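You operate a simulated robot arm through the tools that you are given. There is no shell and no other tool.

You run a simulated robot arm. Do the job below in one go: nothing can be reset, and whatever is moved stays where it is left.

## Task
Make room on the clear end of the tiled table for the teal-band cup. At the end: the purple-band cup from the clear end of the tiled table is on the top of the tiled table; the teal peg from the clear end of the tiled table stands on top of the small green soap; the black peg stands on top of the cream soap; the teal-band cup stands where the purple-band cup stood; whatever was shut is shut again. Leave all else as you found it, and nothing knocked over. Set down upright: purple-band cup.

It is judged by the outcome, as a careful person would: the job done as asked, and still so three seconds after it is handed in. It fails if anything else is knocked over, pushed out of place, dropped, spilled or broken.

## Robot
A 7-joint arm with a two-finger parallel gripper, fixed in place. Base frame: the origin is at the foot of the arm, x ahead of it, y to its left, z up; the work surface is at about z = 800. Lengths are in mm, angles in degrees, forces in N, time in s.
With the tool pointing down near the work surface it reaches from about 300 to 700 mm from the base axis. Its first joint turns from -66.0 to 66.0 degrees. Payload 1.57 kg.
The TCP is the grasp point between the finger pads, 30 mm short of the fingertips. In the tool frame z runs along the fingers and y along their closing line. The gripper opens to 110 mm. The fingers are 24 mm wide and 12 mm thick; the gripper's body (48 by 112 mm) begins 78 mm behind the TCP.
Orientation is told as [roll, pitch, yaw] about the base's x, y, z axes, in that order, counted from this pose: with the fingers straight down and closing along the base's y, the tool's x points along the base's -x, its y along +y and its z along -z.

## Interface
- The arm moves only by the tool jog_arm. Its arguments are lists of equal length, an entry for each row: "travel": the shift along the tool's x, y, z in units of 100 mm (1.0 is 100 mm), a list of three; "angular": the turn, a rotation vector about the tool's x, y, z in units of 120 degrees (1.0 is 120 degrees), a list of three; "jaw": the gripper command, from -1 (fully open) to 1 (shut), values between in proportion. In form: {"travel": [[dx, dy, dz], ...], "angular": [[ax, ay, az], ...], "jaw": [jaw, ...]}. A call has 1 to 20 rows; each row is the pose to reach, as a shift and turn from the pose commanded when the call began, along the tool's axes at that moment. A call with a number of a shift or a turn outside -1 to 1 is refused whole. A row lasts 0.2 s, in which the tool goes at most 50 mm and 8.6 degrees; a call with a longer step from one row to the next is refused whole, and so is a gripper value outside its range. A pose out of reach is approached as far as the arm can. The call stops where the force on the tool passes 40 N (or 10 N more than at its start, if that is more) or the arm is blocked; 0.2 s more then pass. Each finger travels about 108 mm/s and halts on what it meets, pressing with about 42 N; the grip force reading is that of the motor and also rises with nothing between the fingers. The clock runs only during rows and for 0.2 s after the last one: add rows that repeat a pose to give the fingers time. It gives the time, the measured TCP pose, the force on the tool (base axes), the opening and the grip force at its end, in the units of the frame above (readings bear some noise), with the torque about the TCP (base axes, N m) and any sound that the robot's microphone picked up, and new pictures: "views" is both (left out), scene, wrist or none.
- Cameras (640 x 400 px; columns grow to the right, rows downward): "scene" is fixed at [148.2, -385.8, 1387.9]; the picture's right is [0.89, -0.46, 0.00], its down [-0.32, -0.62, -0.71] and it looks along [0.32, 0.64, -0.70] (base axes); focal length 315 px, centre (320, 200). "wrist" rides on the gripper at [70, 16, -141] in the tool frame; the picture's right is [-0.23, 0.97, 0.00], its down [-0.85, -0.20, -0.48] and it looks along [-0.47, -0.11, 0.88] (tool axes); focal length 222 px, centre (320, 200). There is no depth. A picture from a camera that has moved, and an enlarged one, comes with that camera's place and axes in the base frame and with its lens.
- zoom(camera, box): a new picture of the part [left, top, right, bottom] of that camera's present view, enlarged. No time passes.
- finish_job(): hands the job in; it is judged then, once.

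Places have to be worked out from the pictures, the camera data and where the tool is seen. Open the gripper and draw the arm clear of the work before you hand the job in, unless the task says otherwise.

The tools are called after "Request:" by a JSON object that holds its "name" and its "arguments". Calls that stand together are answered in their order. jog_arm: Moves the arm, as the interface text tells. Its arguments: {"type":"object","properties":{"travel":{"type":"array"},"angular":{"type":"array"},"jaw":{"type":"array"},"views":{"type":"string","enum":["both","scene","wrist","none"]}},"required":["travel","angular","jaw"]} The other tools are called the same way: zoom (camera, box) takes an enlarged picture of a part of a camera's view; finish_job () hands the job in.

At the start:

```text
time_s: 0.0
position: [313.2, 172.8, 1086.5]
tool_rot: [0.1, 0.0, 0.0]
ft_force: [-0.2, 0.4, -0.2]
moment: [0.03, 0.01, -0.04]
gripper_width: 109.9
grip_force: 0.1
```

scene: 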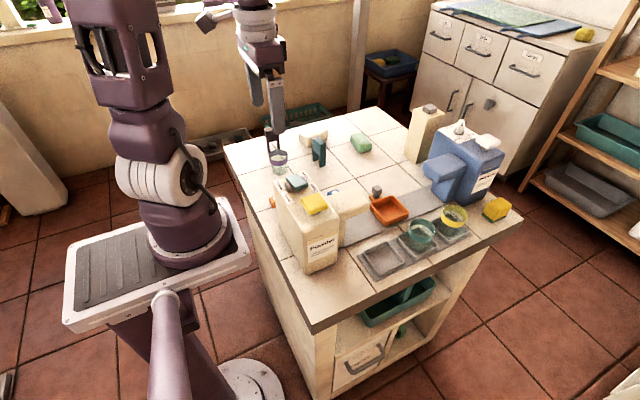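
wrist: 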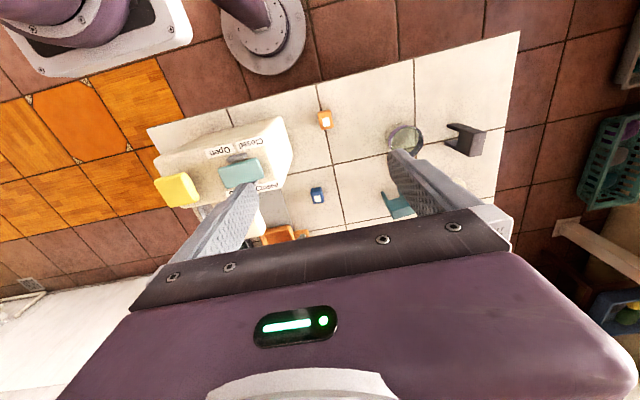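

I'll begin by looking closely at the table in the scene view and the wrist view.

Request:
{"name": "zoom", "arguments": {"camera": "scene", "box": [220, 90, 380, 190]}}

Request:
{"name": "zoom", "arguments": {"camera": "scene", "box": [260, 160, 420, 260]}}

Request:
{"name": "zoom", "arguments": {"camera": "scene", "box": [340, 160, 530, 280]}}

Request:
{"name": "zoom", "arguments": {"camera": "scene", "box": [300, 250, 480, 400]}}

Request:
{"name": "zoom", "arguments": {"camera": "wrist", "box": [140, 40, 520, 260]}}

```text
4.00 times, centred on (300, 140) of scene
camera zoom: at [148.2, -385.8, 1387.9], right [0.89, -0.46, 0.0], down [-0.32, -0.62, -0.71], along [0.32, 0.64, -0.7], focal length 1259 px, centre (400, 440)
```

zoom: 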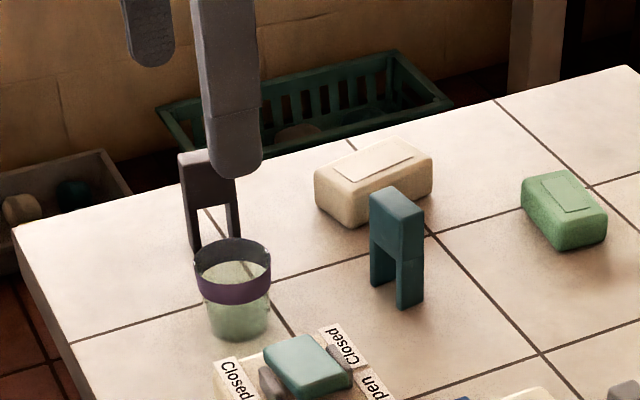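

```text
4.00 times, centred on (340, 210) of scene
camera zoom: at [148.2, -385.8, 1387.9], right [0.89, -0.46, 0.0], down [-0.32, -0.62, -0.71], along [0.32, 0.64, -0.7], focal length 1259 px, centre (240, 160)
```

zoom: 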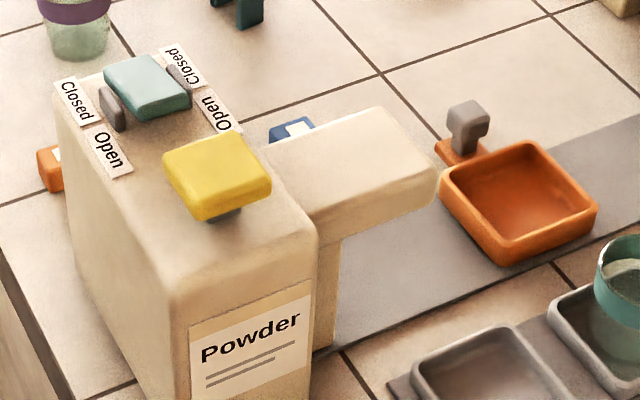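

```text
3.33 times, centred on (435, 220) of scene
camera zoom: at [148.2, -385.8, 1387.9], right [0.89, -0.46, 0.0], down [-0.32, -0.62, -0.71], along [0.32, 0.64, -0.7], focal length 1049 px, centre (-63, 133)
```

zoom: 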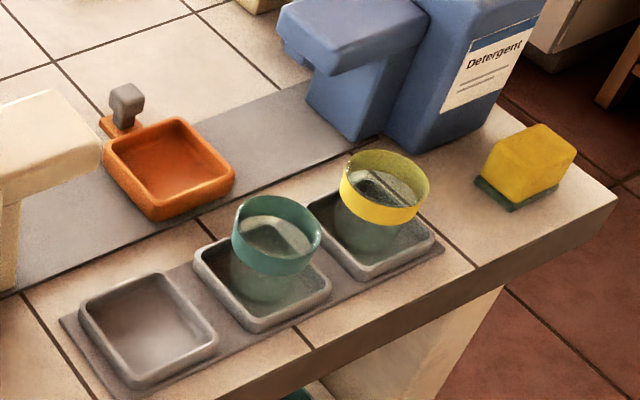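

```text
2.67 times, centred on (390, 325) of scene
camera zoom: at [148.2, -385.8, 1387.9], right [0.89, -0.46, 0.0], down [-0.32, -0.62, -0.71], along [0.32, 0.64, -0.7], focal length 839 px, centre (133, -133)
```

zoom: 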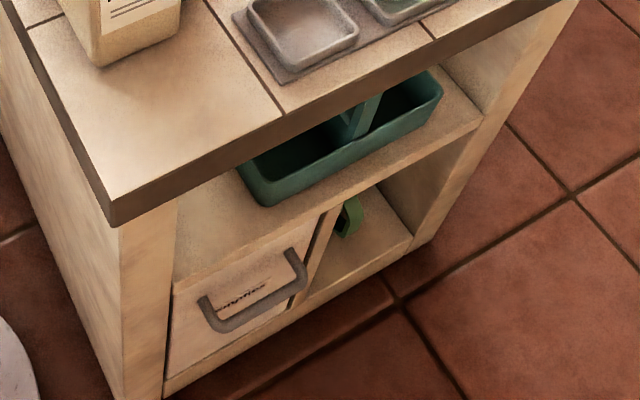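

```text
1.68 times, centred on (330, 150) of wrist
camera zoom: at [244.2, 190.2, 1228.9], right [0.23, 0.97, 0.0], down [0.85, -0.2, 0.48], along [0.47, -0.11, -0.88], focal length 374 px, centre (303, 284)
```

zoom: 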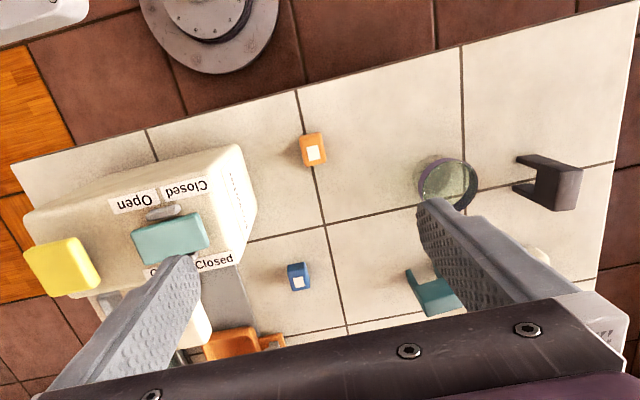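

The clear end seems to be the far-left part of the table, with the purple cup near (370, 309), the black peg near (392, 412), the teal peg near (488, 288), and the cream and green soaps beyond. I'll move the hand forward and left at its present height to get a better wrist view.

Request:
{"name": "jog_arm", "arguments": {"travel": [[-0.33, 0.33, 0], [-0.66, 0.66, 0], [-1, 1, 0], [-1, 1, 0]], "angular": [[0, 0, 0], [0, 0, 0], [0, 0, 0], [0, 0, 0]], "jaw": [-1, -1, -1, -1], "views": "wrist"}}

```text
time_s: 1.0
position: [415.0, 273.0, 1086.4]
tool_rot: [0.0, -0.1, -0.1]
ft_force: [0.4, -0.6, 0.2]
moment: [0.0, -0.01, 0.0]
gripper_width: 109.9
grip_force: 0.0
camera wrist: at [345.0, 289.8, 1228.5], right [0.23, 0.97, 0.0], down [0.86, -0.2, 0.48], along [0.47, -0.11, -0.88], focal length 222 px, centre (320, 200)
```

wrist: 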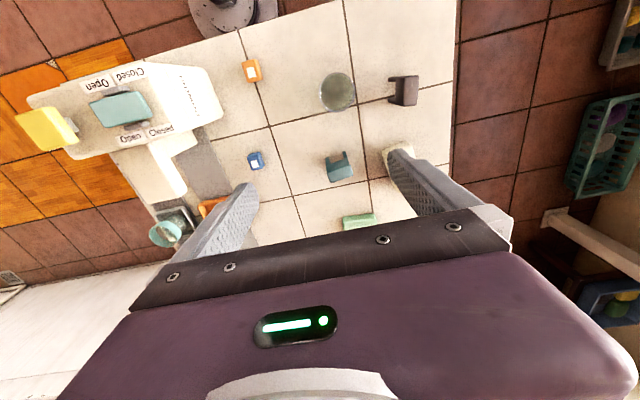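

Good view of the layout; I go another 100 mm forward so that the soaps come into view behind the gripper's body.

Request:
{"name": "jog_arm", "arguments": {"travel": [[-0.5, 0.1, 0], [-1, 0.3, 0], [-1, 0.3, 0]], "angular": [[0, 0, 0], [0, 0, 0], [0, 0, 0]], "jaw": [-1, -1, -1], "views": "both"}}

Request:
{"name": "zoom", "arguments": {"camera": "wrist", "box": [180, 0, 480, 200]}}

Request:
{"name": "zoom", "arguments": {"camera": "scene", "box": [240, 90, 400, 190]}}

```text
refused: row 1 steps farther than a row can; nothing moved
```

```text
2.00 times, centred on (330, 100) of wrist
camera zoom: at [345.0, 289.8, 1228.5], right [0.23, 0.97, 0.0], down [0.86, -0.2, 0.48], along [0.47, -0.11, -0.88], focal length 444 px, centre (300, 400)
```

zoom: 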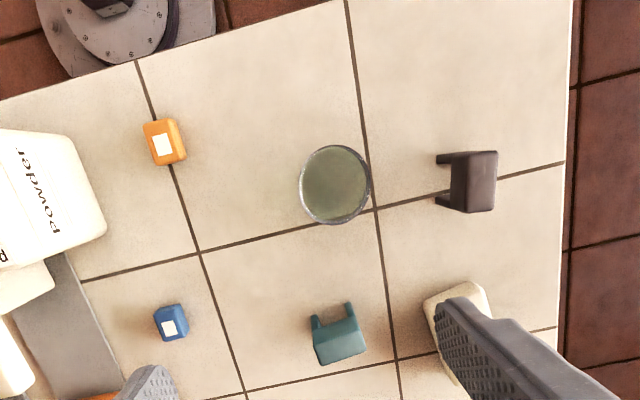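

```text
4.00 times, centred on (320, 140) of scene
camera zoom: at [148.2, -385.8, 1387.9], right [0.89, -0.46, 0.0], down [-0.32, -0.62, -0.71], along [0.32, 0.64, -0.7], focal length 1259 px, centre (320, 440)
```

zoom: 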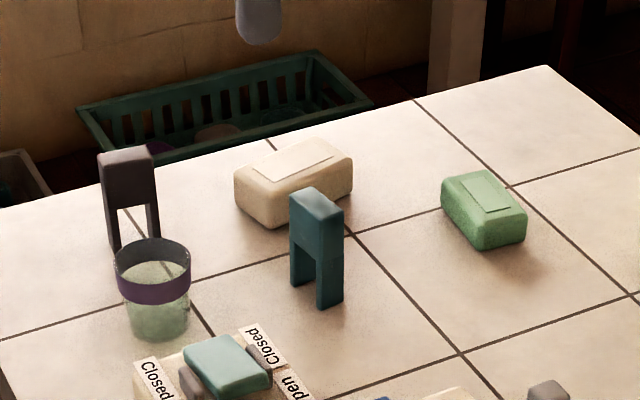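

The cup's rim centre reads about (370, 310), and the black peg about (391, 412). That call was refused for one step slightly too long, so I repeat it with smaller steps.

Request:
{"name": "jog_arm", "arguments": {"travel": [[-0.35, 0.1, 0], [-0.7, 0.2, 0], [-1, 0.3, 0], [-1, 0.3, 0]], "angular": [[0, 0, 0], [0, 0, 0], [0, 0, 0], [0, 0, 0]], "jaw": [-1, -1, -1, -1], "views": "both"}}

Request:
{"name": "zoom", "arguments": {"camera": "wrist", "box": [180, 20, 480, 220]}}

```text
time_s: 2.0
position: [515.3, 303.7, 1086.0]
tool_rot: [0.1, 0.0, 0.0]
ft_force: [0.3, 0.2, 0.0]
moment: [-0.01, -0.02, 0.02]
gripper_width: 110.1
grip_force: 0.1
camera wrist: at [445.1, 320.4, 1228.1], right [0.23, 0.97, 0.0], down [0.85, -0.2, 0.48], along [0.47, -0.11, -0.88], focal length 222 px, centre (320, 200)
```

scene: 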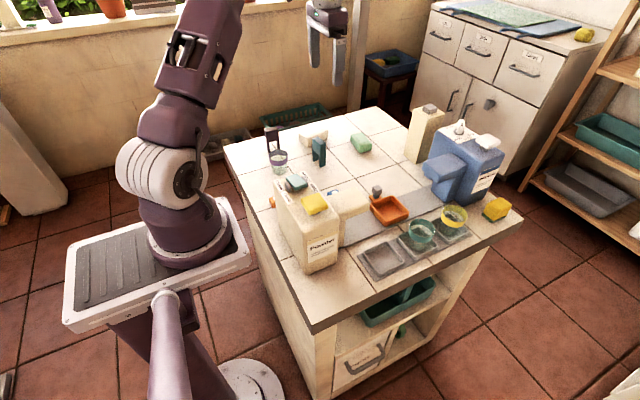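
wrist: 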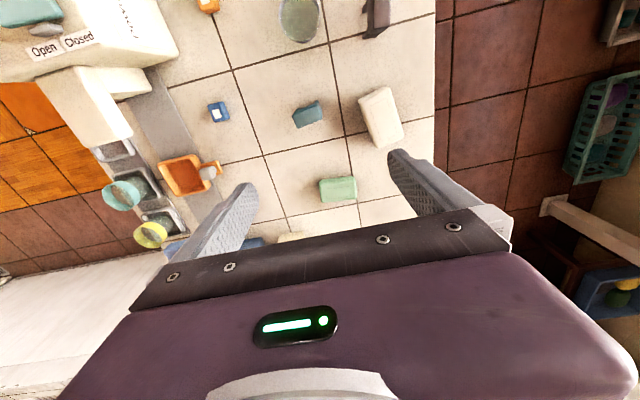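

```text
2.00 times, centred on (330, 120) of wrist
camera zoom: at [445.1, 320.4, 1228.1], right [0.23, 0.97, 0.0], down [0.85, -0.2, 0.48], along [0.47, -0.11, -0.88], focal length 444 px, centre (300, 360)
```

zoom: 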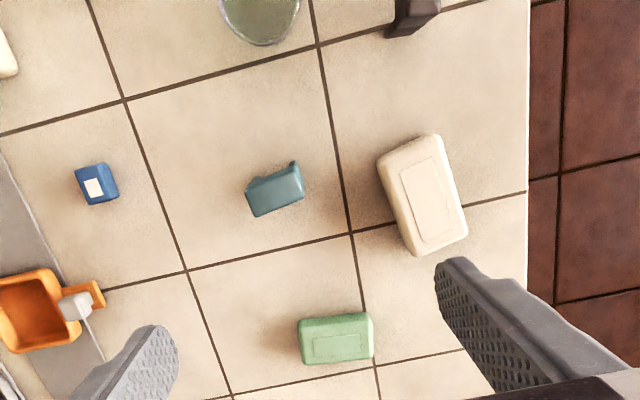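

The tile grid works out square to the base axes (grout lines at x≈401 and 551, y≈346 and 180), so my camera maths is good. I zoom in on the pegs and soaps to get exact centres and angles.

Request:
{"name": "zoom", "arguments": {"camera": "wrist", "box": [280, 85, 344, 125]}}

Request:
{"name": "zoom", "arguments": {"camera": "wrist", "box": [304, 80, 432, 160]}}

Request:
{"name": "zoom", "arguments": {"camera": "wrist", "box": [296, 160, 376, 210]}}

Request:
{"name": "zoom", "arguments": {"camera": "wrist", "box": [80, 130, 240, 230]}}

Request:
{"name": "zoom", "arguments": {"camera": "wrist", "box": [250, 0, 410, 100]}}

```text
10.00 times, centred on (312, 105) of wrist
camera zoom: at [445.1, 320.4, 1228.1], right [0.23, 0.97, 0.0], down [0.85, -0.2, 0.48], along [0.47, -0.11, -0.88], focal length 2221 px, centre (400, 1150)
```

zoom: 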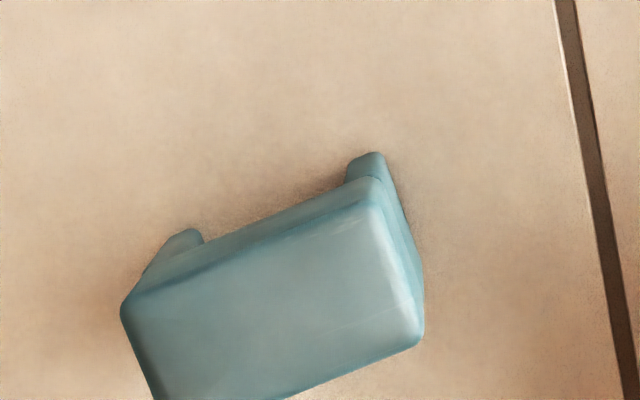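

```text
5.00 times, centred on (368, 120) of wrist
camera zoom: at [445.1, 320.4, 1228.1], right [0.23, 0.97, 0.0], down [0.85, -0.2, 0.48], along [0.47, -0.11, -0.88], focal length 1111 px, centre (80, 600)
```

zoom: 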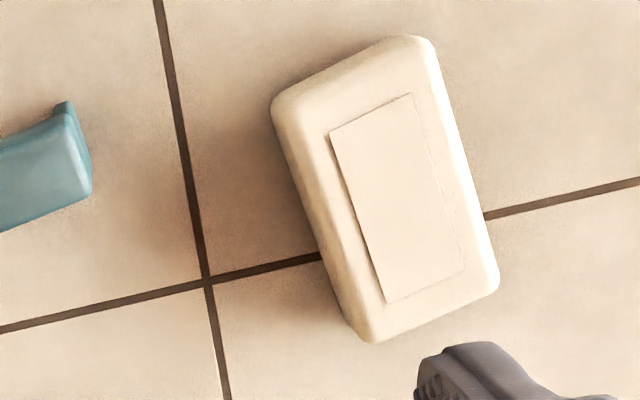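

```text
8.00 times, centred on (336, 185) of wrist
camera zoom: at [445.1, 320.4, 1228.1], right [0.23, 0.97, 0.0], down [0.85, -0.2, 0.48], along [0.47, -0.11, -0.88], focal length 1777 px, centre (192, 320)
```

zoom: 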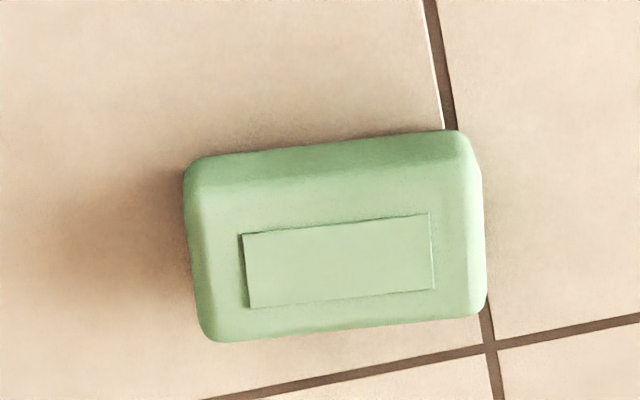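

```text
4.00 times, centred on (160, 180) of wrist
camera zoom: at [445.1, 320.4, 1228.1], right [0.23, 0.97, 0.0], down [0.85, -0.2, 0.48], along [0.47, -0.11, -0.88], focal length 888 px, centre (960, 280)
```

zoom: 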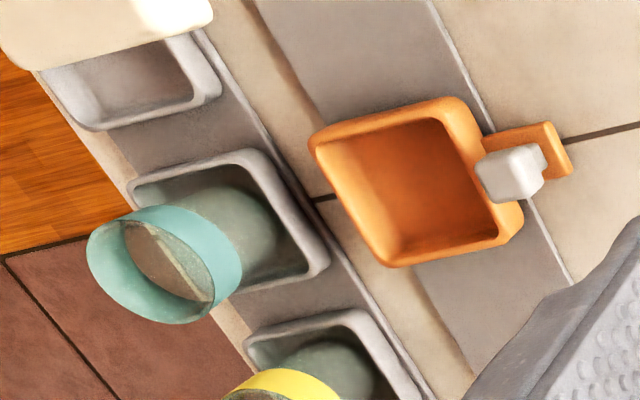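

```text
4.00 times, centred on (330, 50) of wrist
camera zoom: at [445.1, 320.4, 1228.1], right [0.23, 0.97, 0.0], down [0.85, -0.2, 0.48], along [0.47, -0.11, -0.88], focal length 888 px, centre (280, 800)
```

zoom: 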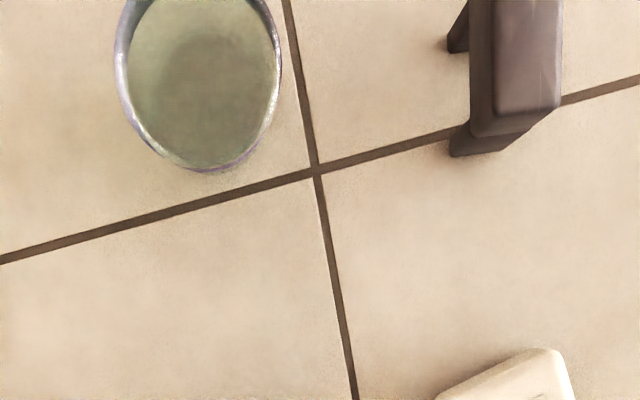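

The estimates are now: teal peg centre (492, 290) with its 40 mm width turned about +7° from y; cream soap top at z≈834, centre (532, 410), long axis about 12° from x; green soap top at z≈830, centre (650, 310), long axis about -6.5° from y. The green soap is some 720 mm out, so I'll check that the hand can reach above it at a safe height.

Request:
{"name": "jog_arm", "arguments": {"travel": [[-0.45, 0, 0], [-0.9, 0, 0], [-1, 0, 0.3], [-1, 0, 0.7], [-1, 0, 1], [-1, 0, 1]], "angular": [[0, 0, 0], [0, 0, 0], [0, 0, 0], [0, 0, 0], [0, 0, 0], [0, 0, 0]], "jaw": [-1, -1, -1, -1, -1, -1], "views": "both"}}

```text
time_s: 3.4
position: [609.4, 298.5, 986.4]
tool_rot: [0.1, 0.0, -0.1]
ft_force: [-0.5, 0.6, 0.2]
moment: [0.01, 0.02, 0.02]
gripper_width: 109.7
grip_force: 0.1
out of reach, approached as far as the arm can: row 2, 3, 4, 5, 6
camera wrist: at [538.6, 315.4, 1128.2], right [0.23, 0.97, 0.0], down [0.85, -0.2, 0.48], along [0.47, -0.11, -0.88], focal length 222 px, centre (320, 200)
```

scene: 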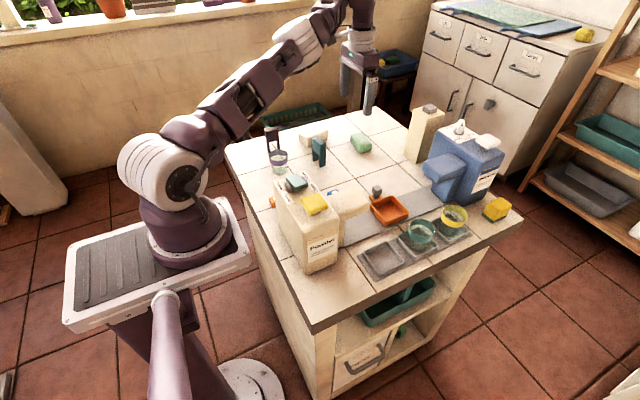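
wrist: 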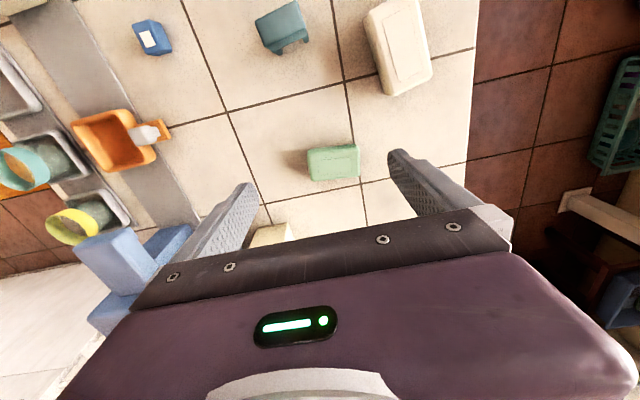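

With the tool straight down the reach stops at a radius of about 678 mm, short of the green soap. I'll draw back a little and tilt the fingers outward by 24°, then see whether that reaches.

Request:
{"name": "jog_arm", "arguments": {"travel": [[0.2, 0, 0], [0.4, 0, 0], [0.5, 0, 0], [0.5, 0, 0], [0.5, 0, 0]], "angular": [[0, -0.06, 0], [0, -0.12, 0], [0, -0.18, 0], [0, -0.2, 0], [0, -0.2, 0]], "jaw": [-1, -1, -1, -1, -1], "views": "none"}}

```text
time_s: 4.6
position: [558.3, 298.1, 987.5]
tool_rot: [0.1, -24.2, -0.1]
ft_force: [0.4, 0.2, -0.8]
moment: [0.0, -0.01, -0.01]
gripper_width: 110.0
grip_force: 0.0
out of reach, approached as far as the arm can: row 1, 2
```

The tilt works. Now I test reaching (650, 310) at z≈927, with the fingertips still about 70 mm above the soap.

Request:
{"name": "jog_arm", "arguments": {"travel": [[-0.2, 0.04, 0.31], [-0.4, 0.08, 0.62], [-0.596, 0.12, 0.922], [-0.596, 0.12, 0.922]], "angular": [[0, 0, 0], [0, 0, 0], [0, 0, 0], [0, 0, 0]], "jaw": [-1, -1, -1, -1], "views": "both"}}

```text
time_s: 5.6
position: [652.0, 309.6, 927.3]
tool_rot: [0.0, -24.0, -0.1]
ft_force: [0.0, -0.1, 0.5]
moment: [0.01, -0.02, 0.0]
gripper_width: 110.0
grip_force: 0.1
camera wrist: at [528.8, 327.0, 1027.8], right [0.21, 0.97, 0.09], down [0.59, -0.2, 0.78], along [0.78, -0.11, -0.61], focal length 222 px, centre (320, 200)
```

scene: 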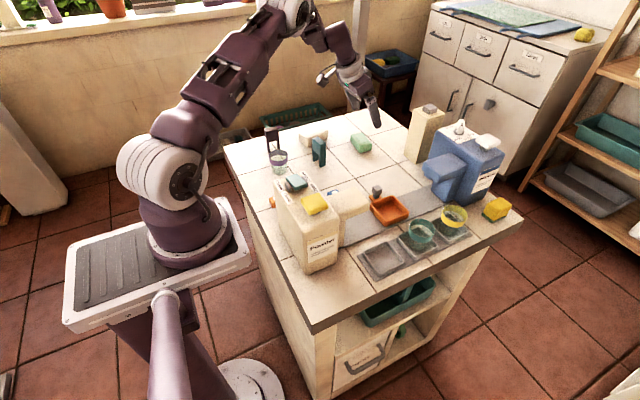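
wrist: 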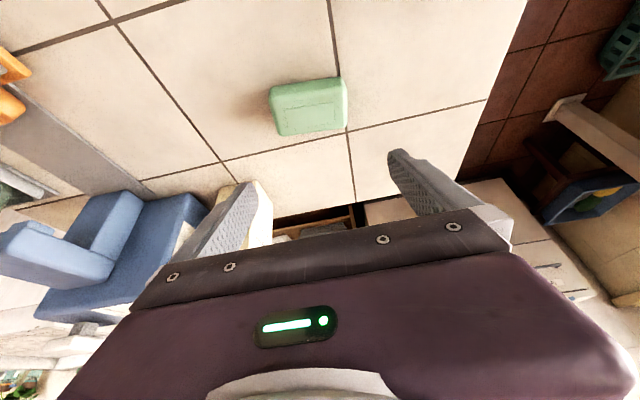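

Reached. I lower a further 40 mm (fingertips still 30 mm above the soap) to verify the release height can be reached too.

Request:
{"name": "jog_arm", "arguments": {"travel": [[0.09, 0, 0.19], [0.171, 0, 0.384], [0.171, 0, 0.384]], "angular": [[0, 0, 0], [0, 0, 0], [0, 0, 0]], "jaw": [-1, -1, -1], "views": "both"}}

Request:
{"name": "zoom", "arguments": {"camera": "wrist", "box": [240, 60, 400, 160]}}

Request:
{"name": "zoom", "arguments": {"camera": "scene", "box": [320, 70, 440, 170]}}

```text
time_s: 6.4
position: [650.6, 311.2, 884.3]
tool_rot: [0.0, -24.0, 0.0]
ft_force: [-0.1, 0.0, 0.4]
moment: [-0.01, -0.02, -0.02]
gripper_width: 109.8
grip_force: 0.0
camera wrist: at [528.6, 327.5, 985.2], right [0.21, 0.97, 0.09], down [0.59, -0.2, 0.79], along [0.78, -0.11, -0.61], focal length 222 px, centre (320, 200)
```

scene: 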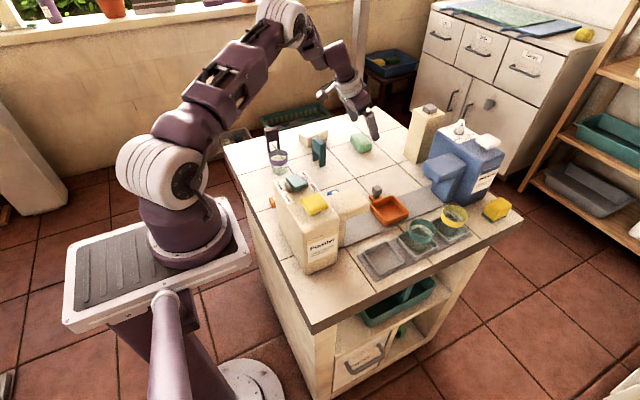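
wrist: 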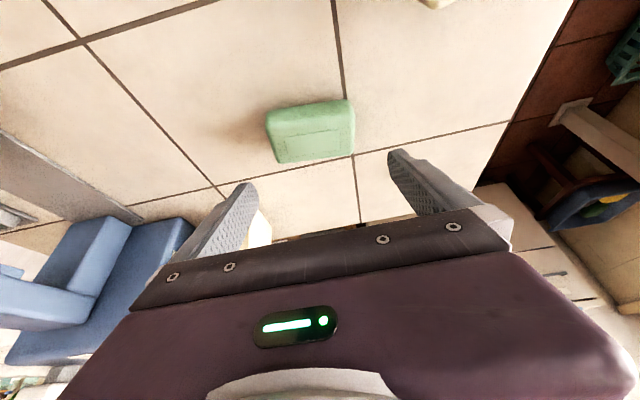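

```text
4.00 times, centred on (320, 110) of wrist
camera zoom: at [528.6, 327.5, 985.2], right [0.21, 0.97, 0.09], down [0.59, -0.2, 0.79], along [0.78, -0.11, -0.61], focal length 888 px, centre (320, 560)
```

zoom: 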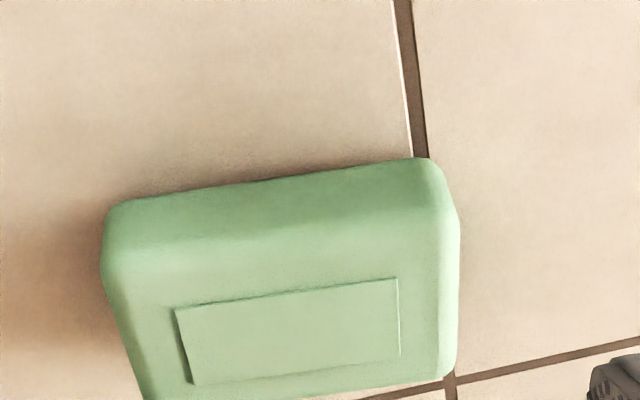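

```text
4.00 times, centred on (380, 120) of scene
camera zoom: at [148.2, -385.8, 1387.9], right [0.89, -0.46, 0.0], down [-0.32, -0.62, -0.71], along [0.32, 0.64, -0.7], focal length 1259 px, centre (80, 520)
```

zoom: 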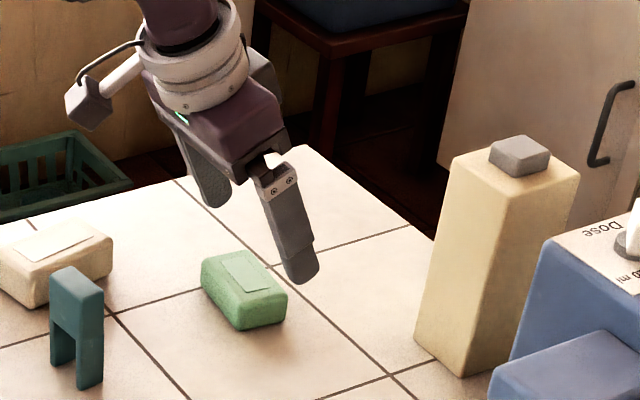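

The release height is reachable, and the soap centre is confirmed at about (649.5, 310). Now I rise and go back to hover over the teal peg, keeping the same tilt and turning the hand to the peg's +7° yaw.

Request:
{"name": "jog_arm", "arguments": {"travel": [[0.15, 0, -0.32], [0.3, 0, -0.64], [0.446, 0, -0.964], [0.446, 0, -0.964]], "angular": [[0, 0, 0], [0, 0, 0], [0, 0, 0], [0, 0, 0]], "jaw": [-1, -1, -1, -1], "views": "none"}}

Request:
{"name": "jog_arm", "arguments": {"travel": [[0.36, -0.1, -0.16], [0.713, -0.21, -0.317], [0.713, -0.21, -0.317], [0.713, -0.21, -0.317]], "angular": [[-0.0118, 0, -0.0266], [-0.0237, 0, -0.0533], [-0.0237, 0, -0.0533], [-0.0237, 0, -0.0533]], "jaw": [-1, -1, -1, -1], "views": "both"}}

Request:
{"name": "zoom", "arguments": {"camera": "wrist", "box": [240, 60, 400, 160]}}

Request:
{"name": "zoom", "arguments": {"camera": "scene", "box": [240, 90, 400, 190]}}

```text
time_s: 7.4
position: [570.7, 311.3, 955.9]
tool_rot: [0.1, -24.0, 0.1]
ft_force: [-0.4, -0.4, -0.1]
moment: [0.0, 0.04, -0.01]
gripper_width: 109.9
grip_force: 0.0
```

```text
time_s: 8.4
position: [493.4, 289.3, 955.2]
tool_rot: [0.0, -24.0, 7.0]
ft_force: [0.4, 0.6, 0.4]
moment: [0.0, 0.02, 0.04]
gripper_width: 110.0
grip_force: 0.1
camera wrist: at [369.2, 291.2, 1056.0], right [0.09, 0.99, 0.09], down [0.61, -0.13, 0.79], along [0.79, -0.01, -0.61], focal length 222 px, centre (320, 200)
```

scene: 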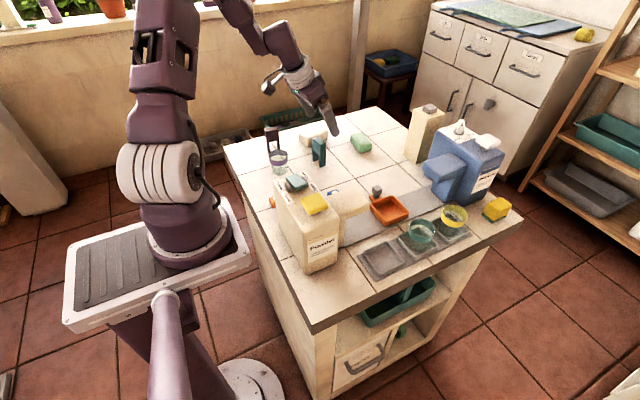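
wrist: 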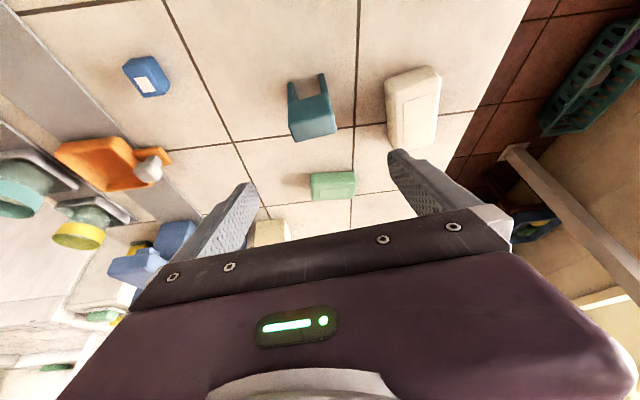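

```text
4.00 times, centred on (320, 110) of wrist
camera zoom: at [369.2, 291.2, 1056.0], right [0.09, 0.99, 0.09], down [0.61, -0.13, 0.79], along [0.79, -0.01, -0.61], focal length 888 px, centre (320, 560)
```

zoom: 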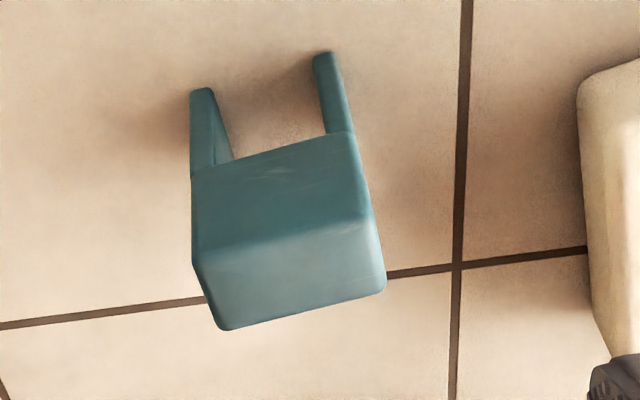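

```text
4.00 times, centred on (320, 140) of scene
camera zoom: at [148.2, -385.8, 1387.9], right [0.89, -0.46, 0.0], down [-0.32, -0.62, -0.71], along [0.32, 0.64, -0.7], focal length 1259 px, centre (320, 440)
```

zoom: 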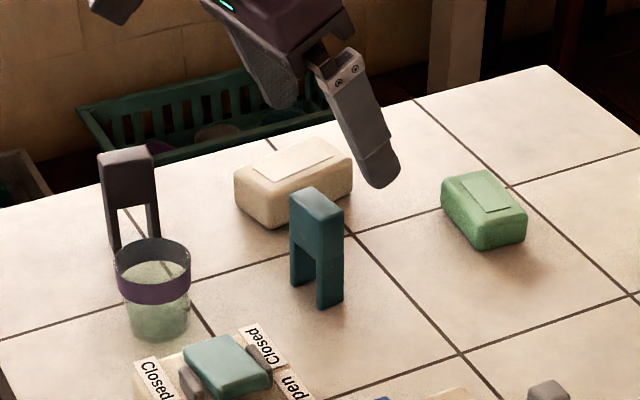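

From this closer view the teal peg's centre is (490.5, 290), with width 40, thickness about 20, height about 80, and the bridge above z≈841; its yaw is 7°. I lower straight down to a TCP height of 860 with the fingers open on both sides.

Request:
{"name": "jog_arm", "arguments": {"travel": [[0.1, 0.002, 0.21], [0.2, 0.004, 0.43], [0.3, 0.006, 0.64], [0.408, 0.008, 0.858], [0.408, 0.008, 0.858]], "angular": [[0, 0, 0], [0, 0, 0], [0, 0, 0], [0, 0, 0], [0, 0, 0]], "jaw": [-1, -1, -1, -1, -1], "views": "both"}}

Request:
{"name": "zoom", "arguments": {"camera": "scene", "box": [240, 90, 400, 190]}}

Request:
{"name": "zoom", "arguments": {"camera": "wrist", "box": [160, 60, 480, 260]}}

```text
time_s: 9.6
position: [491.6, 290.4, 897.1]
tool_rot: [0.0, -23.9, 7.1]
ft_force: [-0.2, -0.2, 0.4]
moment: [0.01, -0.03, -0.02]
gripper_width: 109.9
grip_force: 0.1
out of reach, approached as far as the arm can: row 3, 4, 5
camera wrist: at [369.6, 291.3, 997.6], right [0.09, 0.99, 0.09], down [0.61, -0.13, 0.78], along [0.79, -0.01, -0.62], focal length 222 px, centre (320, 200)
```

scene: 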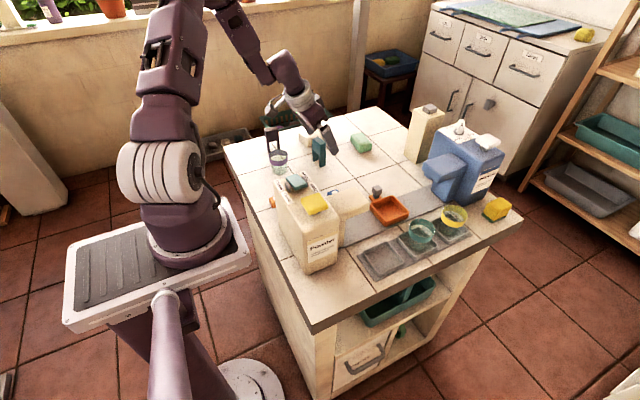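
wrist: 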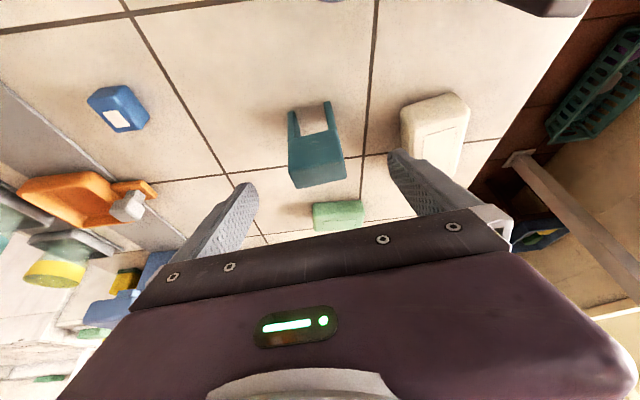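

```text
4.00 times, centred on (320, 140) of scene
camera zoom: at [148.2, -385.8, 1387.9], right [0.89, -0.46, 0.0], down [-0.32, -0.62, -0.71], along [0.32, 0.64, -0.7], focal length 1259 px, centre (320, 440)
```

zoom: 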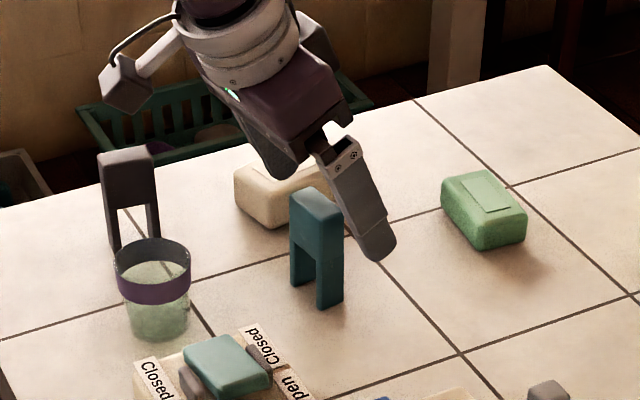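

```text
2.00 times, centred on (320, 160) of wrist
camera zoom: at [369.6, 291.3, 997.6], right [0.09, 0.99, 0.09], down [0.61, -0.13, 0.78], along [0.79, -0.01, -0.62], focal length 444 px, centre (320, 280)
```

zoom: 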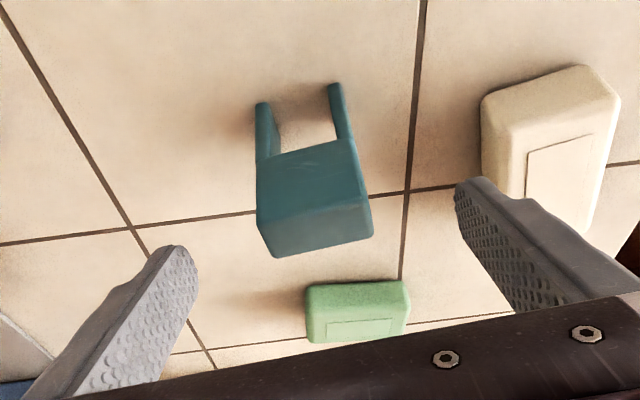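

With 24° of tilt the arm cannot go low enough this close in, stopping at z=897. I reduce the tilt to 14° in place and then try lowering again.

Request:
{"name": "jog_arm", "arguments": {"travel": [[0, 0, 0], [0, 0, 0], [0, 0, 0]], "angular": [[0, 0.0417, 0], [0, 0.0833, 0], [0, 0.0833, 0]], "jaw": [-1, -1, -1], "views": "none"}}

Request:
{"name": "jog_arm", "arguments": {"travel": [[0.05, 0, 0.18], [0.095, 0, 0.357], [0.095, 0, 0.357]], "angular": [[0, 0, 0], [0, 0, 0], [0, 0, 0]], "jaw": [-1, -1, -1], "views": "both"}}

Request:
{"name": "zoom", "arguments": {"camera": "wrist", "box": [160, 60, 480, 260]}}

Request:
{"name": "zoom", "arguments": {"camera": "scene", "box": [240, 90, 400, 190]}}

```text
time_s: 10.4
position: [492.5, 289.0, 896.1]
tool_rot: [0.0, -14.0, 7.0]
ft_force: [0.3, 0.3, 0.6]
moment: [-0.01, -0.03, -0.01]
gripper_width: 110.3
grip_force: 0.0
```

```text
time_s: 11.2
position: [491.1, 290.0, 860.2]
tool_rot: [0.0, -14.1, 6.9]
ft_force: [-0.3, -0.4, 0.4]
moment: [-0.02, 0.0, 0.01]
gripper_width: 110.1
grip_force: 0.0
camera wrist: at [387.4, 293.6, 980.2], right [0.1, 0.99, 0.06], down [0.73, -0.11, 0.67], along [0.67, -0.03, -0.74], focal length 222 px, centre (320, 200)
```

scene: 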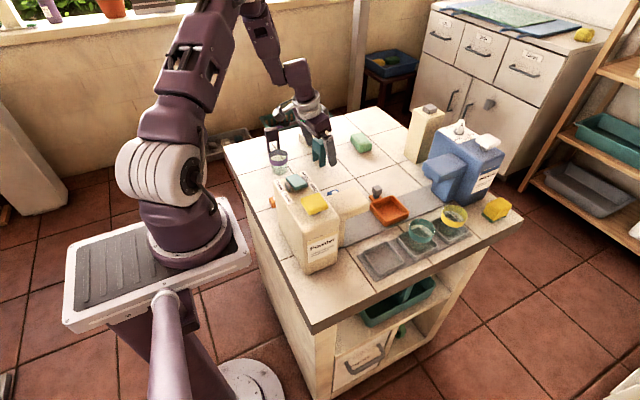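
wrist: 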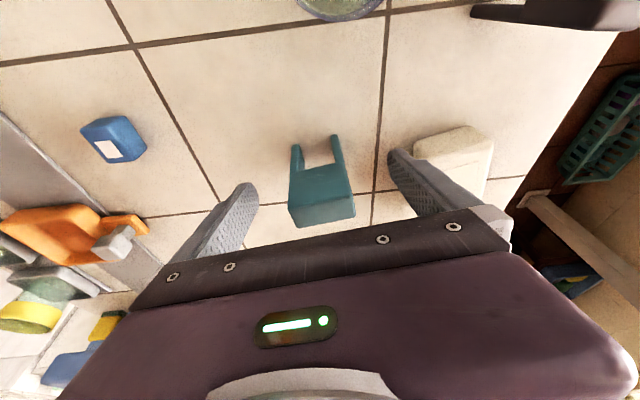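

```text
2.00 times, centred on (320, 160) of wrist
camera zoom: at [387.4, 293.6, 980.2], right [0.1, 0.99, 0.06], down [0.73, -0.11, 0.67], along [0.67, -0.03, -0.74], focal length 444 px, centre (320, 280)
```

zoom: 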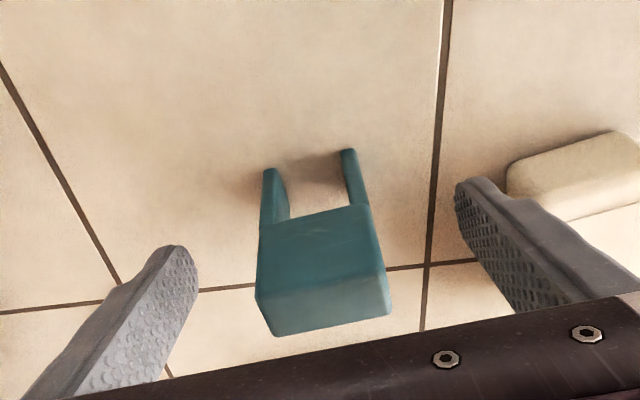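

```text
4.00 times, centred on (320, 140) of scene
camera zoom: at [148.2, -385.8, 1387.9], right [0.89, -0.46, 0.0], down [-0.32, -0.62, -0.71], along [0.32, 0.64, -0.7], focal length 1259 px, centre (320, 440)
```

zoom: 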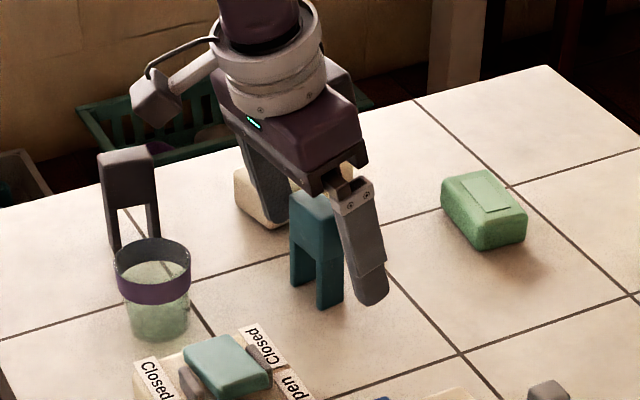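

At 14° the hand is around the peg correctly. Since more tilt gives more reach at the soap, I try 18° here before gripping.

Request:
{"name": "jog_arm", "arguments": {"travel": [[0, 0, 0], [0, 0, 0]], "angular": [[0, -0.0333, 0], [0, -0.0333, 0]], "jaw": [-1, -1], "views": "none"}}

```text
time_s: 11.8
position: [491.6, 289.6, 860.1]
tool_rot: [0.0, -18.0, 6.9]
ft_force: [0.4, -0.5, -0.1]
moment: [-0.01, 0.0, 0.0]
gripper_width: 110.2
grip_force: 0.1
```

18° holds at this height, so I close on the peg here.

Request:
{"name": "jog_arm", "arguments": {"travel": [[0, 0, 0], [0, 0, 0], [0, 0, 0], [0, 0, 0], [0, 0, 0]], "angular": [[0, 0, 0], [0, 0, 0], [0, 0, 0], [0, 0, 0], [0, 0, 0]], "jaw": [-0.3, 0.3, 1, 1, 1], "views": "both"}}

Request:
{"name": "zoom", "arguments": {"camera": "wrist", "box": [160, 60, 480, 260]}}

Request:
{"name": "zoom", "arguments": {"camera": "scene", "box": [240, 90, 400, 190]}}

```text
time_s: 13.0
position: [490.7, 288.7, 859.2]
tool_rot: [-0.1, -17.9, 7.0]
ft_force: [0.4, 0.0, -0.2]
moment: [-0.02, 0.01, 0.01]
gripper_width: 40.6
grip_force: 42.1
camera wrist: at [379.2, 292.7, 973.0], right [0.1, 0.99, 0.07], down [0.68, -0.12, 0.72], along [0.72, -0.02, -0.69], focal length 222 px, centre (320, 200)
```

scene: 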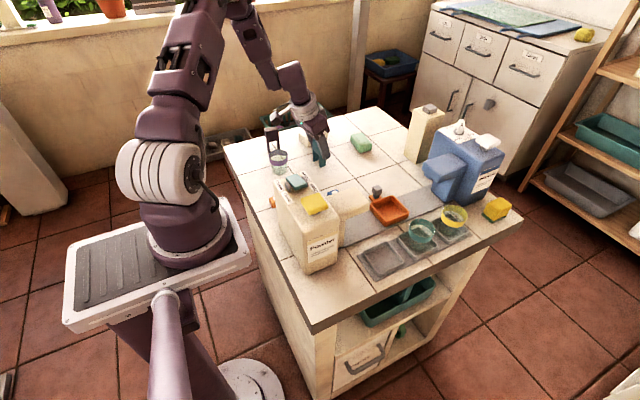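
wrist: 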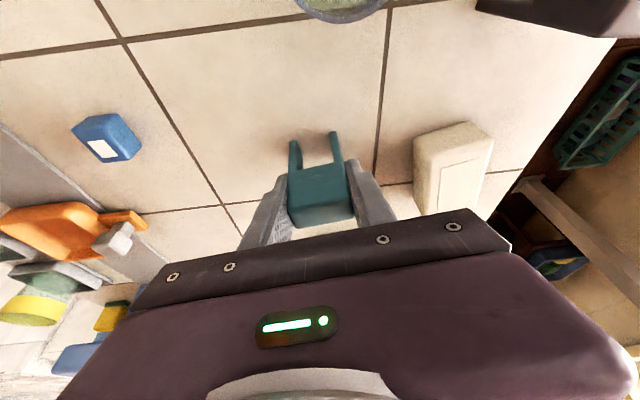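

```text
2.00 times, centred on (320, 160) of wrist
camera zoom: at [379.2, 292.7, 973.0], right [0.1, 0.99, 0.07], down [0.68, -0.12, 0.72], along [0.72, -0.02, -0.69], focal length 444 px, centre (320, 280)
```

zoom: 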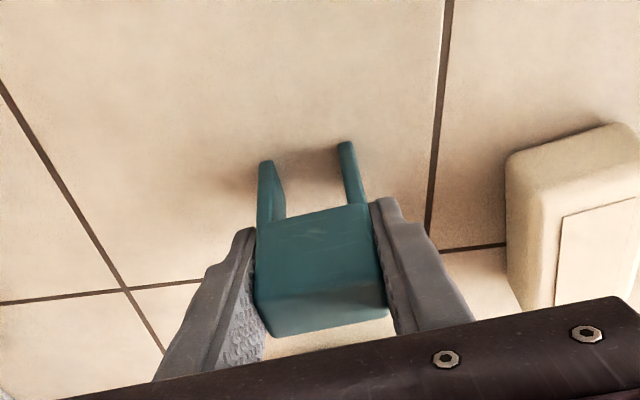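

```text
4.00 times, centred on (320, 140) of scene
camera zoom: at [148.2, -385.8, 1387.9], right [0.89, -0.46, 0.0], down [-0.32, -0.62, -0.71], along [0.32, 0.64, -0.7], focal length 1259 px, centre (320, 440)
```

zoom: 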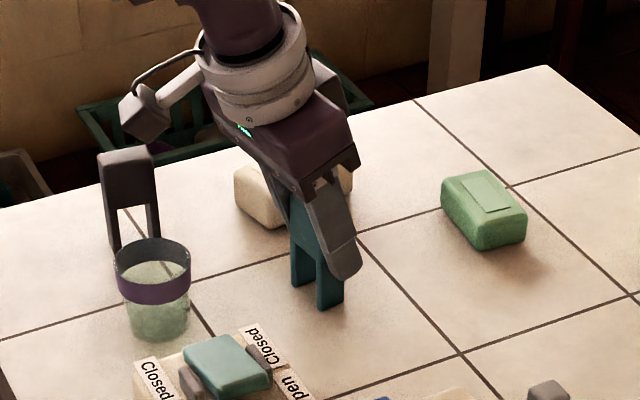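

Gripped at 40.6 mm, matching the peg's width. I lift it 60 mm straight up.

Request:
{"name": "jog_arm", "arguments": {"travel": [[-0.03, 0, -0.095], [-0.092, 0, -0.285], [-0.185, 0, -0.571], [-0.185, 0, -0.571]], "angular": [[0, 0, 0], [0, 0, 0], [0, 0, 0], [0, 0, 0]], "jaw": [1, 1, 1, 1], "views": "both"}}

```text
time_s: 14.0
position: [491.2, 289.4, 919.7]
tool_rot: [0.1, -18.0, 7.0]
ft_force: [-0.3, 0.3, 0.1]
moment: [-0.01, 0.03, -0.01]
gripper_width: 41.2
grip_force: 42.4
camera wrist: at [378.6, 293.0, 1032.9], right [0.1, 0.99, 0.07], down [0.68, -0.12, 0.72], along [0.72, -0.02, -0.69], focal length 222 px, centre (320, 200)
```

scene: 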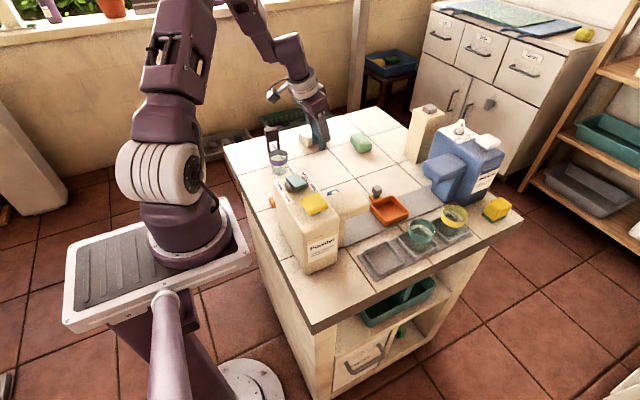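
wrist: 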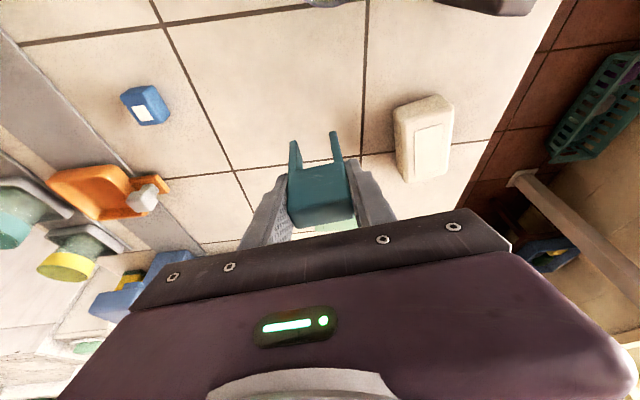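

The peg hangs straight and unchanged in the grip. I carry it toward the green soap in two moves, turning it to the soap's yaw in the second.

Request:
{"name": "jog_arm", "arguments": {"travel": [[-0.25, 0.002, 0.08], [-0.5, 0.004, 0.162], [-0.761, 0.006, 0.247], [-0.761, 0.006, 0.247]], "angular": [[0, 0, 0], [0, 0, 0], [0, 0, 0], [0, 0, 0]], "jaw": [1, 1, 1, 1], "views": "none"}}

Request:
{"name": "jog_arm", "arguments": {"travel": [[-0.25, 0.002, 0.08], [-0.5, 0.004, 0.162], [-0.759, 0.005, 0.246], [-0.759, 0.005, 0.246]], "angular": [[0.0116, 0, 0.0357], [0.0232, 0, 0.0713], [0.0348, 0, 0.107], [0.0348, 0, 0.107]], "jaw": [1, 1, 1, 1], "views": "both"}}

Request:
{"name": "zoom", "arguments": {"camera": "wrist", "box": [240, 100, 400, 200]}}

Request:
{"name": "zoom", "arguments": {"camera": "scene", "box": [320, 90, 400, 170]}}

```text
time_s: 15.0
position: [570.8, 298.8, 919.9]
tool_rot: [0.0, -18.0, 7.0]
ft_force: [1.1, -0.7, -0.2]
moment: [0.01, 0.02, 0.01]
gripper_width: 41.1
grip_force: 42.1
```

```text
time_s: 16.0
position: [649.0, 308.8, 919.1]
tool_rot: [0.0, -17.9, -6.7]
ft_force: [0.9, 0.3, -1.1]
moment: [0.03, -0.03, -0.03]
gripper_width: 40.8
grip_force: 41.8
camera wrist: at [541.4, 338.6, 1032.5], right [0.33, 0.94, 0.07], down [0.64, -0.27, 0.72], along [0.7, -0.19, -0.69], focal length 222 px, centre (320, 200)
```

scene: 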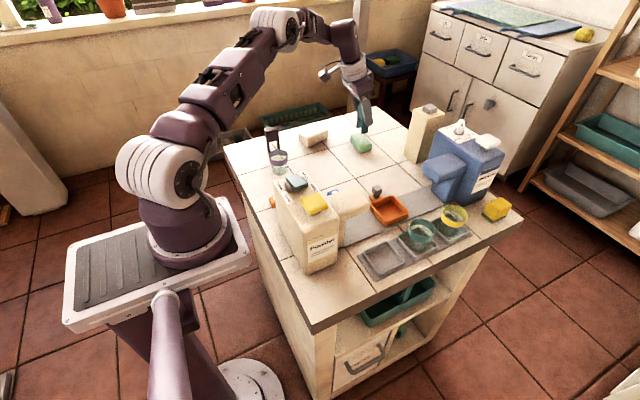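
wrist: 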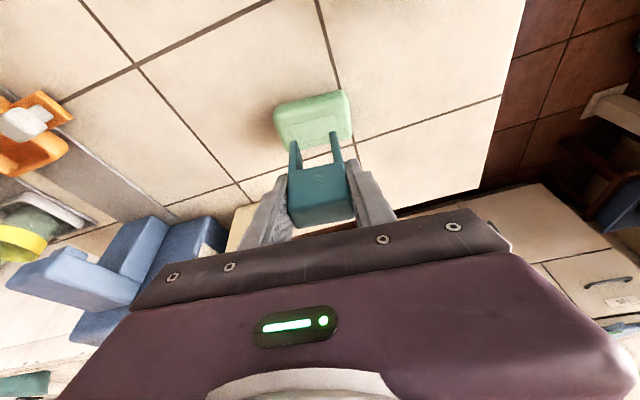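

```text
4.00 times, centred on (320, 150) of wrist
camera zoom: at [541.4, 338.6, 1032.5], right [0.33, 0.94, 0.07], down [0.64, -0.27, 0.72], along [0.7, -0.19, -0.69], focal length 888 px, centre (320, 400)
```

zoom: 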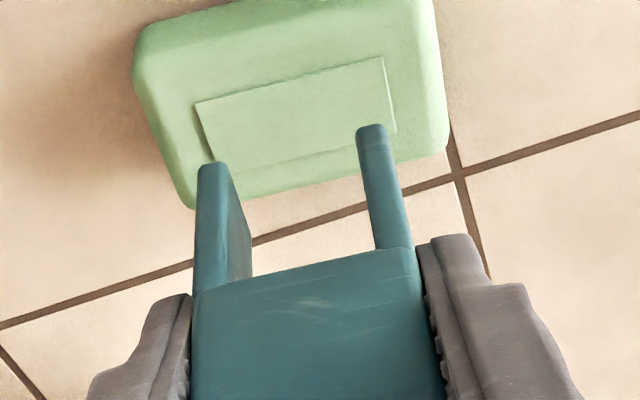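

```text
5.00 times, centred on (360, 130) of scene
camera zoom: at [148.2, -385.8, 1387.9], right [0.89, -0.46, 0.0], down [-0.32, -0.62, -0.71], along [0.32, 0.64, -0.7], focal length 1574 px, centre (120, 550)
```

zoom: 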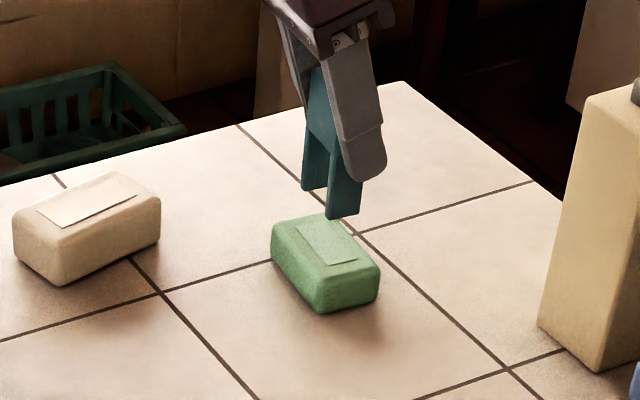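

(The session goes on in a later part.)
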